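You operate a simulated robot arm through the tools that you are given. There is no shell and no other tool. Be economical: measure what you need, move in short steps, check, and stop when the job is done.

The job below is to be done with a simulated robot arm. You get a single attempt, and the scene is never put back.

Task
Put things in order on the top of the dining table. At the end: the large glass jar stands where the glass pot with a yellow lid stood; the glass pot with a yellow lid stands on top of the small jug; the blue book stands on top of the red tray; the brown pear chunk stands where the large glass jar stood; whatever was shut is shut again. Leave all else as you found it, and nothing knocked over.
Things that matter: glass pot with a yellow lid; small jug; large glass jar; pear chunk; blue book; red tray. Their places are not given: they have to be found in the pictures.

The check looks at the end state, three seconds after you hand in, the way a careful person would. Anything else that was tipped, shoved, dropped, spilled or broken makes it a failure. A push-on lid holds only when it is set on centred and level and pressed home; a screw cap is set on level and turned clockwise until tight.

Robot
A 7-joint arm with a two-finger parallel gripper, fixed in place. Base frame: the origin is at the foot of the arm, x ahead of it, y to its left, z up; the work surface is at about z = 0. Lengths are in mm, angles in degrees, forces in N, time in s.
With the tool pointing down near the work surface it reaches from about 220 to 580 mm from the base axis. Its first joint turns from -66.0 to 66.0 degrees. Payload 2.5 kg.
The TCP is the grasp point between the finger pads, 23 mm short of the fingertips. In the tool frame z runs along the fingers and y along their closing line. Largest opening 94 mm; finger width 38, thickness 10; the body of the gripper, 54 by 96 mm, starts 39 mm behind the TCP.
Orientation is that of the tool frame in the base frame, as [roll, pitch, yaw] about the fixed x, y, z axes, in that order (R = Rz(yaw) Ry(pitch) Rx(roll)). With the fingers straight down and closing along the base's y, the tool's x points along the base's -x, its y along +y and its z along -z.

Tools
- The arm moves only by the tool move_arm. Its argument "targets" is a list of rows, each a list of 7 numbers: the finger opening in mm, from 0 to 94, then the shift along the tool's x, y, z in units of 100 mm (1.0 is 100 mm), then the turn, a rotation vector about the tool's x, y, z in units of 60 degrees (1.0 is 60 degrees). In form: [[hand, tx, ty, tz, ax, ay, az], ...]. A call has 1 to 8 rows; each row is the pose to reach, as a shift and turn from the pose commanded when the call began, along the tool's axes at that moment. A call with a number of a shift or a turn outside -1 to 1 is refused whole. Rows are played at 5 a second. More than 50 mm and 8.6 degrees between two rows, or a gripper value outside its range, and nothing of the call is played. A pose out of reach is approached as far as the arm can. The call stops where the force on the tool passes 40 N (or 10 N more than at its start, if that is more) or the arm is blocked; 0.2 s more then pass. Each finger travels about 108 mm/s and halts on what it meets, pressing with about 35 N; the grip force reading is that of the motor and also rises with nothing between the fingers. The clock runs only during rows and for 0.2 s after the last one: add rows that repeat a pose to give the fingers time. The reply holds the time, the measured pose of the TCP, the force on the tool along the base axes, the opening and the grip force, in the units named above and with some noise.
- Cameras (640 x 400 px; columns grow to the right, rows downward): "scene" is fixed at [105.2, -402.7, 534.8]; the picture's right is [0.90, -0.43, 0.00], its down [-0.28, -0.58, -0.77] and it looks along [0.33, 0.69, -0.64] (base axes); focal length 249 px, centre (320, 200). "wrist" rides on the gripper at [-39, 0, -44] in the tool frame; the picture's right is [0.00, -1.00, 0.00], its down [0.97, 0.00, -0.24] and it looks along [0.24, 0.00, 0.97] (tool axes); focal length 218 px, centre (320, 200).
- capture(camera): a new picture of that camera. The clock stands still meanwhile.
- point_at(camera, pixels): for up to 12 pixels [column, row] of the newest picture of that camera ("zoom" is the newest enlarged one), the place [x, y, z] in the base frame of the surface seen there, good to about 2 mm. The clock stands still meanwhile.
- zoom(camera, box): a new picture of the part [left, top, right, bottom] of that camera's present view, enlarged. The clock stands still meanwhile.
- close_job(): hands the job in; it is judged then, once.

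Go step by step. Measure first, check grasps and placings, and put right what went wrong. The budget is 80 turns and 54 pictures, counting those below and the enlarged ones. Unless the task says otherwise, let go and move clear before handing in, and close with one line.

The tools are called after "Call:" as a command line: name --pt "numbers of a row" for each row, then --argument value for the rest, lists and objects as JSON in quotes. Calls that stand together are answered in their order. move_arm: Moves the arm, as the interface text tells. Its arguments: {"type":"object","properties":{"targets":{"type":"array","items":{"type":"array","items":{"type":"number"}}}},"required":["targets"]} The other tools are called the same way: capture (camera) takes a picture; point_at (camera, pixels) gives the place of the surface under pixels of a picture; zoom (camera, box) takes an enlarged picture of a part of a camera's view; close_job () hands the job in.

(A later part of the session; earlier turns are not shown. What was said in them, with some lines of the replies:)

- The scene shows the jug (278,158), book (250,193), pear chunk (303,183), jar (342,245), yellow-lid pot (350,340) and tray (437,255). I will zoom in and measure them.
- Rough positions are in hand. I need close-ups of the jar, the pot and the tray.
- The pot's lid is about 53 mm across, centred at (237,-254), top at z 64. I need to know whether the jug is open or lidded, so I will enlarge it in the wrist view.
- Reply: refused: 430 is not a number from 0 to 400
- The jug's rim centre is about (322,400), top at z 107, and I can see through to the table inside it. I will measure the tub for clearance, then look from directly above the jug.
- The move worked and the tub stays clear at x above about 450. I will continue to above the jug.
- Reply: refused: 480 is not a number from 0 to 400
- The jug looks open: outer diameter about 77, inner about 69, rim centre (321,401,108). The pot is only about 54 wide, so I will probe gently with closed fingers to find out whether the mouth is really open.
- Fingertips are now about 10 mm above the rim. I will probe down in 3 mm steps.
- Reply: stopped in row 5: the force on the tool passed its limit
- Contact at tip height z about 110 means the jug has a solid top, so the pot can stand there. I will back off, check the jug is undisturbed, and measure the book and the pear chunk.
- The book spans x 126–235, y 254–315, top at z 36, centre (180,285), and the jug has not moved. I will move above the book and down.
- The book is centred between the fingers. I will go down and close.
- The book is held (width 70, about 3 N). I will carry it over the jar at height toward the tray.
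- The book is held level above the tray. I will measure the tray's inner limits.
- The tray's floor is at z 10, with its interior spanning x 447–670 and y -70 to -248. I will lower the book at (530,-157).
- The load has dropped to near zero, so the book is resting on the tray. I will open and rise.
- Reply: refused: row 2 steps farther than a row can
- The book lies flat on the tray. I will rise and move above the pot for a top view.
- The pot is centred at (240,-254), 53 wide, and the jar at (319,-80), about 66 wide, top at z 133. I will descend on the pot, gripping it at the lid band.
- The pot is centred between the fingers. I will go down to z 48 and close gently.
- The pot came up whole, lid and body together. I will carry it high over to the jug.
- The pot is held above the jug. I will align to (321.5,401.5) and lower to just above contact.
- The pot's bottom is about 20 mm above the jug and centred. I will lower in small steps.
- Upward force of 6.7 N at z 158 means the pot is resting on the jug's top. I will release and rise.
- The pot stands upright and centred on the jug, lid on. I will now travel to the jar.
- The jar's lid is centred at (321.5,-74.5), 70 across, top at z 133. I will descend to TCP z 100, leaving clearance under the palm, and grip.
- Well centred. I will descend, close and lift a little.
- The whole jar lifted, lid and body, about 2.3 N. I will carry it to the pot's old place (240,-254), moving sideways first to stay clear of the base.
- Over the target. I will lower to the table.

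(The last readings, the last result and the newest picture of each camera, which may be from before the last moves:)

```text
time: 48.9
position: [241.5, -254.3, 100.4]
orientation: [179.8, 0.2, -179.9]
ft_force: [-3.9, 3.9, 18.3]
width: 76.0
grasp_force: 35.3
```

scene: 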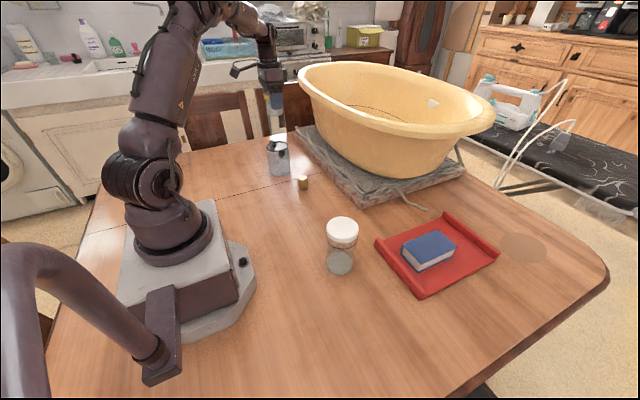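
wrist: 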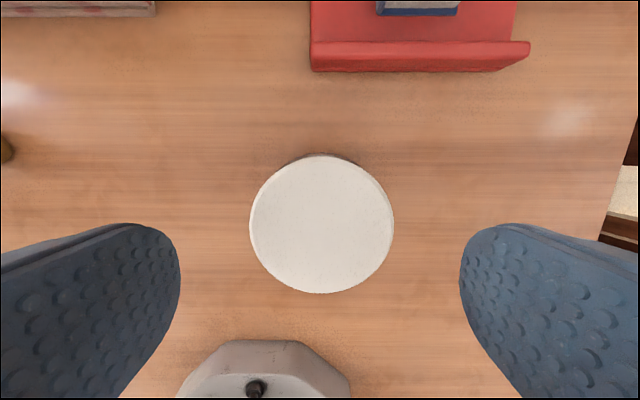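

The jar is pressing on the table (18 N). I will ease up half a millimetre, open and rise clear.

Call:
move_arm --pt "60 0 0 -0.007 0 0 0" --pt "78 0 0 -0.007 0 0 0" --pt "88 0 0 -0.007 0 0 0" --pt "94 0 0 -0.007 0 0 0" --pt "94 0 0 -0.3 0 0 0" --pt "94 0 0 -0.7 0 0 0" --pt "94 0 0 -1.0 0 0 0"

Call:
move_arm --pt "94 -0.1 0.1 -0.3 0 0 0" --pt "94 -0.2 0.3 -0.6 0 0 0" --pt "94 -0.5 0.6 -0.8 0 0 0" --pt "94 -0.8 0.9 -0.9 0 0 0"

Call:
move_arm --pt "94 -0.1 0.4 0 0 0 0" --pt "94 -0.2 0.8 0 0 0 0" --pt "94 -0.2 1.0 0 0 0 0"

Call:
move_arm --pt "94 -0.1 0.4 0 0 0 0" --pt "94 -0.2 0.8 0 0 0 0" --pt "94 -0.2 1.0 0 0 0 0"

Call:
move_arm --pt "94 0 0.4 0 0 0 0" --pt "94 0 0.8 0 0 0 0" --pt "94 0 1.0 0 0 0 0"

Call:
move_arm --pt "94 0 0.4 0 0 0 0" --pt "94 0 0.8 0 0 0 0" --pt "94 0 1.0 0 0 0 0"

Call:
capture --camera "scene"

Call:
capture --camera "wrist"

```text
time: 50.5
position: [242.0, -251.7, 199.1]
orientation: [179.7, 0.1, -180.0]
ft_force: [-1.0, -0.3, -0.3]
width: 94.1
grasp_force: 0.0
```

```text
time: 51.5
position: [321.4, -164.6, 287.0]
orientation: [179.8, 0.1, 179.9]
ft_force: [-0.7, 0.6, 0.1]
width: 94.0
grasp_force: 0.0
```

```text
time: 52.3
position: [342.3, -64.6, 287.7]
orientation: [179.8, 0.1, 179.9]
ft_force: [0.0, -0.6, -0.7]
width: 94.0
grasp_force: 0.1
```

```text
time: 53.1
position: [360.7, 35.4, 291.7]
orientation: [179.8, 0.1, -180.0]
ft_force: [0.0, 0.7, -0.9]
width: 94.0
grasp_force: 0.0
```

```text
time: 53.9
position: [361.6, 136.8, 290.5]
orientation: [179.8, 0.1, 179.9]
ft_force: [0.0, -0.3, 0.2]
width: 94.4
grasp_force: 0.0
```

```text
time: 54.7
position: [360.5, 236.5, 293.7]
orientation: [179.8, 0.2, -180.0]
ft_force: [0.6, -0.6, 0.6]
width: 93.8
grasp_force: 0.1
```

```text
26 pictures are left
```

scene: 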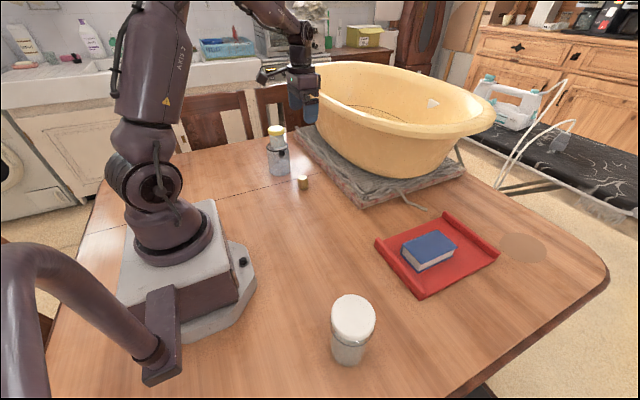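

```text
25 pictures are left
```

wrist: 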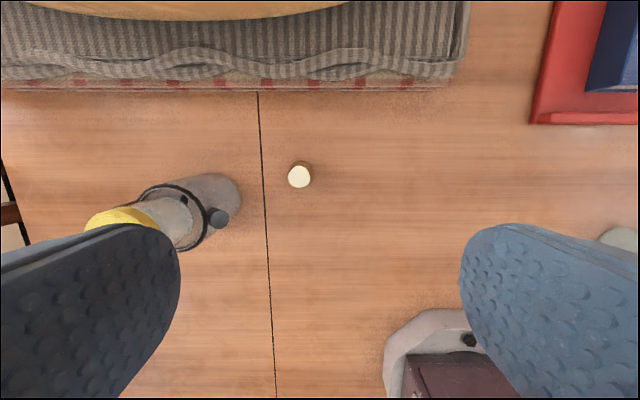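

The jar now stands in the pot's old place and the pot is still on the jug. I will measure the pear chunk and the tub lip's nearness.

Call:
point_at --camera "wrist" --pixels '[[299, 176], [290, 176], [309, 176], [299, 167], [299, 186], [299, 162], [180, 16], [260, 16], [100, 10], [330, 4], [250, 85], [217, 218]]'

Call:
zoom --camera "wrist" --box '[250, 140, 350, 210]'

Call:
point_at --camera "scene" --pixels '[[300, 80], [310, 95], [330, 110], [320, 100], [340, 115], [360, 122], [380, 128], [335, 112], [345, 140]]'

```text
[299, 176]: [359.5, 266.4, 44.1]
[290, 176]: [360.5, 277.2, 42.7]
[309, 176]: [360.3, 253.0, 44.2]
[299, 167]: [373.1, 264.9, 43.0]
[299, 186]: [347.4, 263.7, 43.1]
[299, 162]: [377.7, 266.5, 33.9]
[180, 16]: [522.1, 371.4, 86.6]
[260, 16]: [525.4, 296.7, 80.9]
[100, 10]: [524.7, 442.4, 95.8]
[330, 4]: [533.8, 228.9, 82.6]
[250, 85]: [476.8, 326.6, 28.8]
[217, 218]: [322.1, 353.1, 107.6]
```

```text
5.71 times, centred on (300, 175) of wrist
```

zoom: 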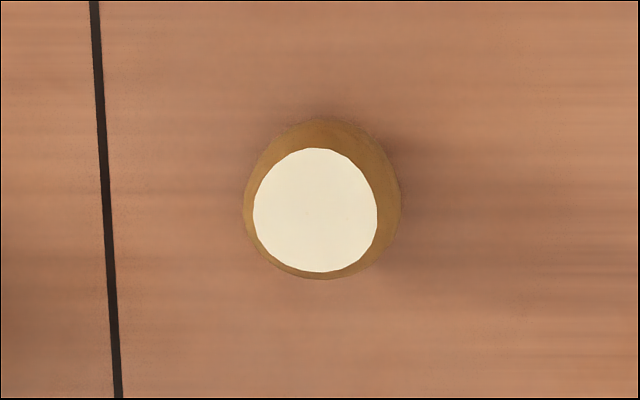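

```text
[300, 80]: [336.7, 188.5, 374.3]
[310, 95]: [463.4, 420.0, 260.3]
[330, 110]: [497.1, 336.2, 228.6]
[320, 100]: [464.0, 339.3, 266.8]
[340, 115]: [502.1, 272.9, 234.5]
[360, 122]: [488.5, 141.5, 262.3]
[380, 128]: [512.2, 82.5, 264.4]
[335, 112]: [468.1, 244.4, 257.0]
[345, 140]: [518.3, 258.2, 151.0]
```

The pear chunk is centred at (361,265), top at z 44, and the tub's lip at x 463 leaves enough room. I will descend.

Call:
move_arm --pt "94 0 0.28 0.3 0 0 0" --pt "94 0 0.28 0.7 0 0 0" --pt "94 0 0.28 1.0 0 0 0"

Call:
move_arm --pt "94 0 0 0.4 0 0 0" --pt "80 0 0 0.8 0 0 0" --pt "80 0 0 1.0 0 0 0"

Call:
capture --camera "wrist"

```text
time: 55.5
position: [362.9, 263.6, 191.1]
orientation: [179.8, 0.2, 180.0]
ft_force: [-0.6, 0.4, 0.5]
width: 94.3
grasp_force: 0.0
```

```text
time: 56.3
position: [362.4, 263.2, 90.4]
orientation: [179.7, 0.1, 180.0]
ft_force: [-0.3, 0.0, 0.4]
width: 80.1
grasp_force: 0.1
```

```text
23 pictures are left
```

wrist: 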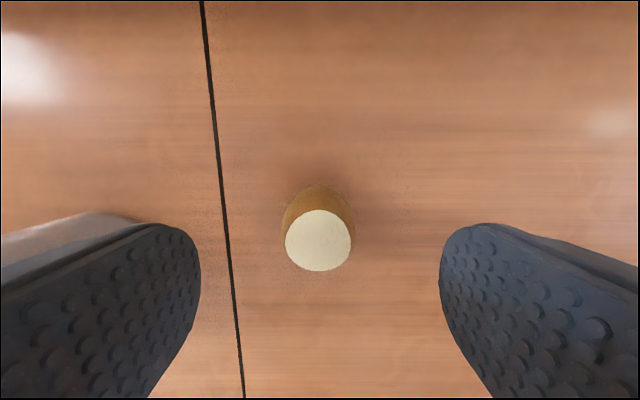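

The chunk is centred between the fingers. I will go down, close and lift.

Call:
move_arm --pt "80 0.015 0.01 0.35 0 0 0" --pt "80 0.015 0.01 0.64 0 0 0" --pt "62 0.015 0.01 0.64 0 0 0" --pt "46 0.015 0.01 0.64 0 0 0" --pt "36 0.015 0.01 0.64 0 0 0" --pt "28 0.015 0.01 0.64 0 0 0" --pt "28 0.015 0.01 0.64 0 0 0"

Call:
move_arm --pt "28 0 0 -0.1 0 0 0" --pt "28 0 0 -0.4 0 0 0" --pt "28 0 0 -0.8 0 0 0" --pt "28 0 0 -1.0 0 0 0"

Call:
capture --camera "wrist"

```text
time: 57.9
position: [360.6, 264.8, 26.8]
orientation: [179.8, 0.1, 179.9]
ft_force: [0.4, 0.1, 1.0]
width: 37.7
grasp_force: 34.8
```

```text
time: 58.9
position: [359.8, 265.9, 128.4]
orientation: [179.8, 0.1, -180.0]
ft_force: [-0.1, 0.6, -0.9]
width: 37.6
grasp_force: 34.9
```

```text
22 pictures are left
```

wrist: 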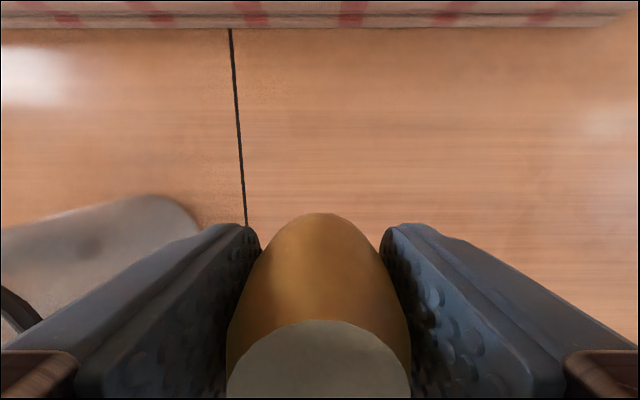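

Chunk held upright (width 37.7). I will carry it to the jar's old place (321,-75).

Call:
move_arm --pt "28 0 -0.4 0 0 0 0" --pt "28 0 -0.8 0 0 0 0" --pt "28 0 -1.0 0 0 0 0"

Call:
move_arm --pt "28 0 -0.4 0 0 0 0" --pt "28 0 -0.8 0 0 0 0" --pt "28 0 -1.0 0 0 0 0"

Call:
move_arm --pt "28 0.1 -0.4 0 0 0 0" --pt "28 0.2 -0.8 0 0 0 0" --pt "28 0.2 -1.0 0 0 0 0"

Call:
move_arm --pt "28 0.19 -0.2 0.2 0 0 0" --pt "28 0.19 -0.4 0.5 0 0 0" --pt "28 0.19 -0.4 0.9 0 0 0"

```text
time: 59.7
position: [358.7, 166.4, 127.4]
orientation: [179.8, 0.2, -180.0]
ft_force: [0.0, 0.0, -0.8]
width: 37.4
grasp_force: 34.9
```

```text
time: 60.5
position: [362.7, 65.5, 126.5]
orientation: [179.8, 0.2, -180.0]
ft_force: [-0.2, -0.8, -1.1]
width: 37.5
grasp_force: 35.5
```

```text
time: 61.3
position: [341.7, -34.6, 126.3]
orientation: [179.8, 0.2, 179.9]
ft_force: [0.6, 0.2, -0.7]
width: 37.4
grasp_force: 35.1
```

```text
time: 62.1
position: [321.3, -72.4, 37.2]
orientation: [179.9, 0.2, 179.9]
ft_force: [0.2, 0.4, -0.3]
width: 37.4
grasp_force: 35.2
```

Call:
move_arm --pt "28 0 -0.01 0.05 0 0 0" --pt "28 0 -0.01 0.08 0 0 0" --pt "28 0 -0.01 0.1 0 0 0" --pt "28 0 -0.01 0.1 0 0 0"

```text
time: 63.1
position: [321.8, -74.5, 26.8]
orientation: [179.8, 0.2, 179.9]
ft_force: [-1.8, 1.3, 7.2]
width: 37.6
grasp_force: 34.6
```

The chunk touches the table (7 N). I will release and rise clear.

Call:
move_arm --pt "42 0 0 -0.005 0 0 0" --pt "55 0 0 -0.005 0 0 0" --pt "75 0 0 -0.005 0 0 0" --pt "80 0 0 -0.005 0 0 0" --pt "80 0 0 -0.3 0 0 0" --pt "80 0 0 -0.7 0 0 0" --pt "80 0 0 -1.0 0 0 0"

Call:
move_arm --pt "80 0 0.3 -0.3 0 0 0" --pt "80 0 0.6 -0.6 0 0 0" --pt "80 0 0.9 -0.9 0 0 0"

Call:
move_arm --pt "80 0 0.3 -0.3 0 0 0" --pt "80 0 0.6 -0.6 0 0 0" --pt "80 0 0.9 -0.7 0 0 0"

Call:
capture --camera "scene"

Call:
zoom --camera "scene" --box '[300, 200, 420, 380]'

Call:
zoom --camera "scene" --box '[240, 110, 340, 200]'

Call:
capture --camera "wrist"

Call:
point_at --camera "scene" --pixels '[[353, 315], [334, 315], [374, 315], [353, 300], [353, 335]]'

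```text
time: 64.7
position: [320.8, -77.3, 127.9]
orientation: [179.8, 0.1, 180.0]
ft_force: [0.0, 0.1, 0.9]
width: 80.0
grasp_force: 0.0
```

```text
time: 65.5
position: [321.2, 14.5, 218.4]
orientation: [179.9, 0.1, 179.9]
ft_force: [-0.8, 0.4, 0.8]
width: 80.1
grasp_force: 0.1
```

```text
time: 66.3
position: [318.6, 103.4, 286.2]
orientation: [179.8, 0.1, -179.9]
ft_force: [-0.2, 0.2, 0.4]
width: 80.0
grasp_force: 0.1
```

```text
21 pictures are left
```

scene: 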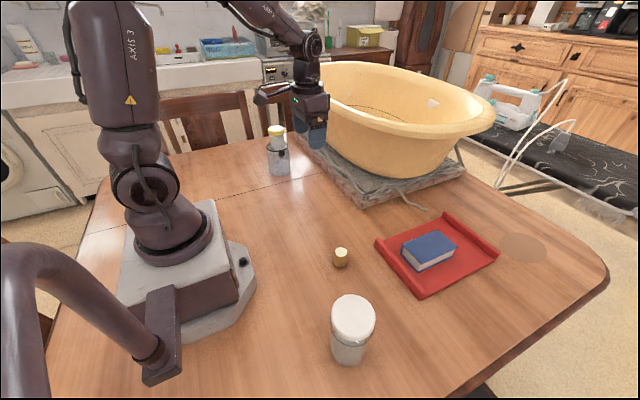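

```text
2.22 times, centred on (360, 290) of scene
```

zoom: 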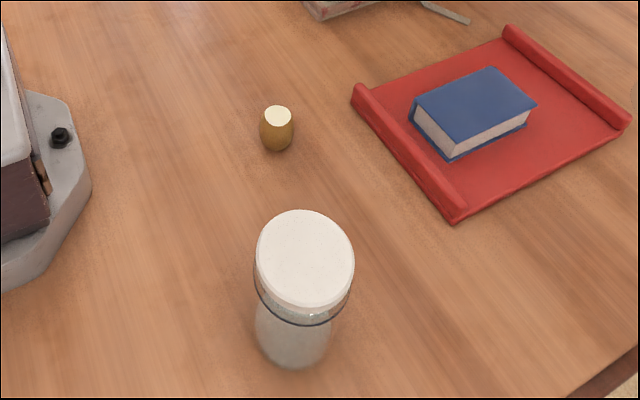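

```text
4.44 times, centred on (290, 155) of scene
```

zoom: 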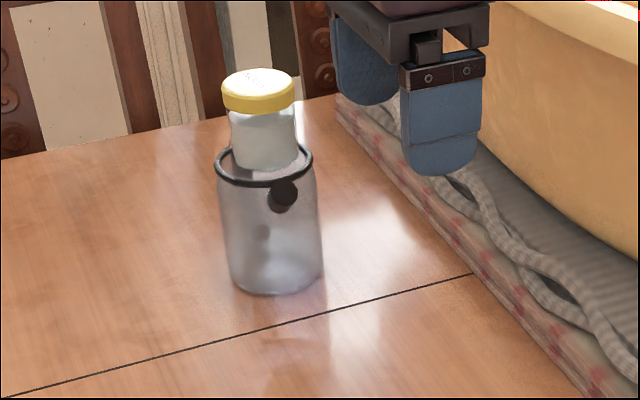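

```text
18 pictures are left
```

wrist: 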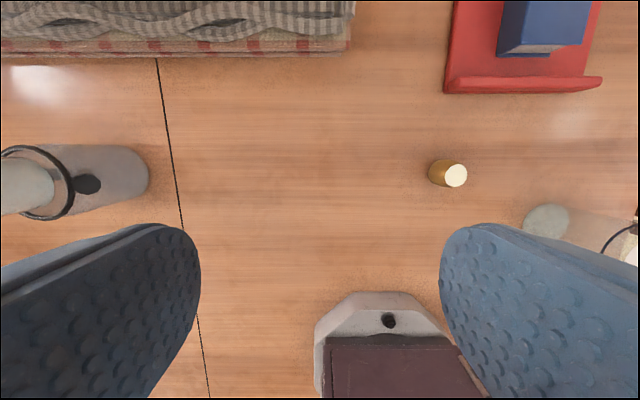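

```text
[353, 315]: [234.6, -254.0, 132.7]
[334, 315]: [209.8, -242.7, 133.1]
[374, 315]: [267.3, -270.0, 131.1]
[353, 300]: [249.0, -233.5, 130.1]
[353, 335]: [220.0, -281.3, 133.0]
```

All four placements check out in the pictures: the pot upright on the jug with its lid on, the jar at about (238,-255) with its lid level, the chunk upright at (321,-75) and the book flat on the tray. The gripper is clear, so I will hand in.

Call:
close_job

```text
The job is handed in.
```

The job is handed in: the glass pot stands on the jug, the large jar where the pot stood, the pear chunk where the jar stood and the blue book on the red tray; both lids stayed on and the last pictures show nothing else moved or tipped.
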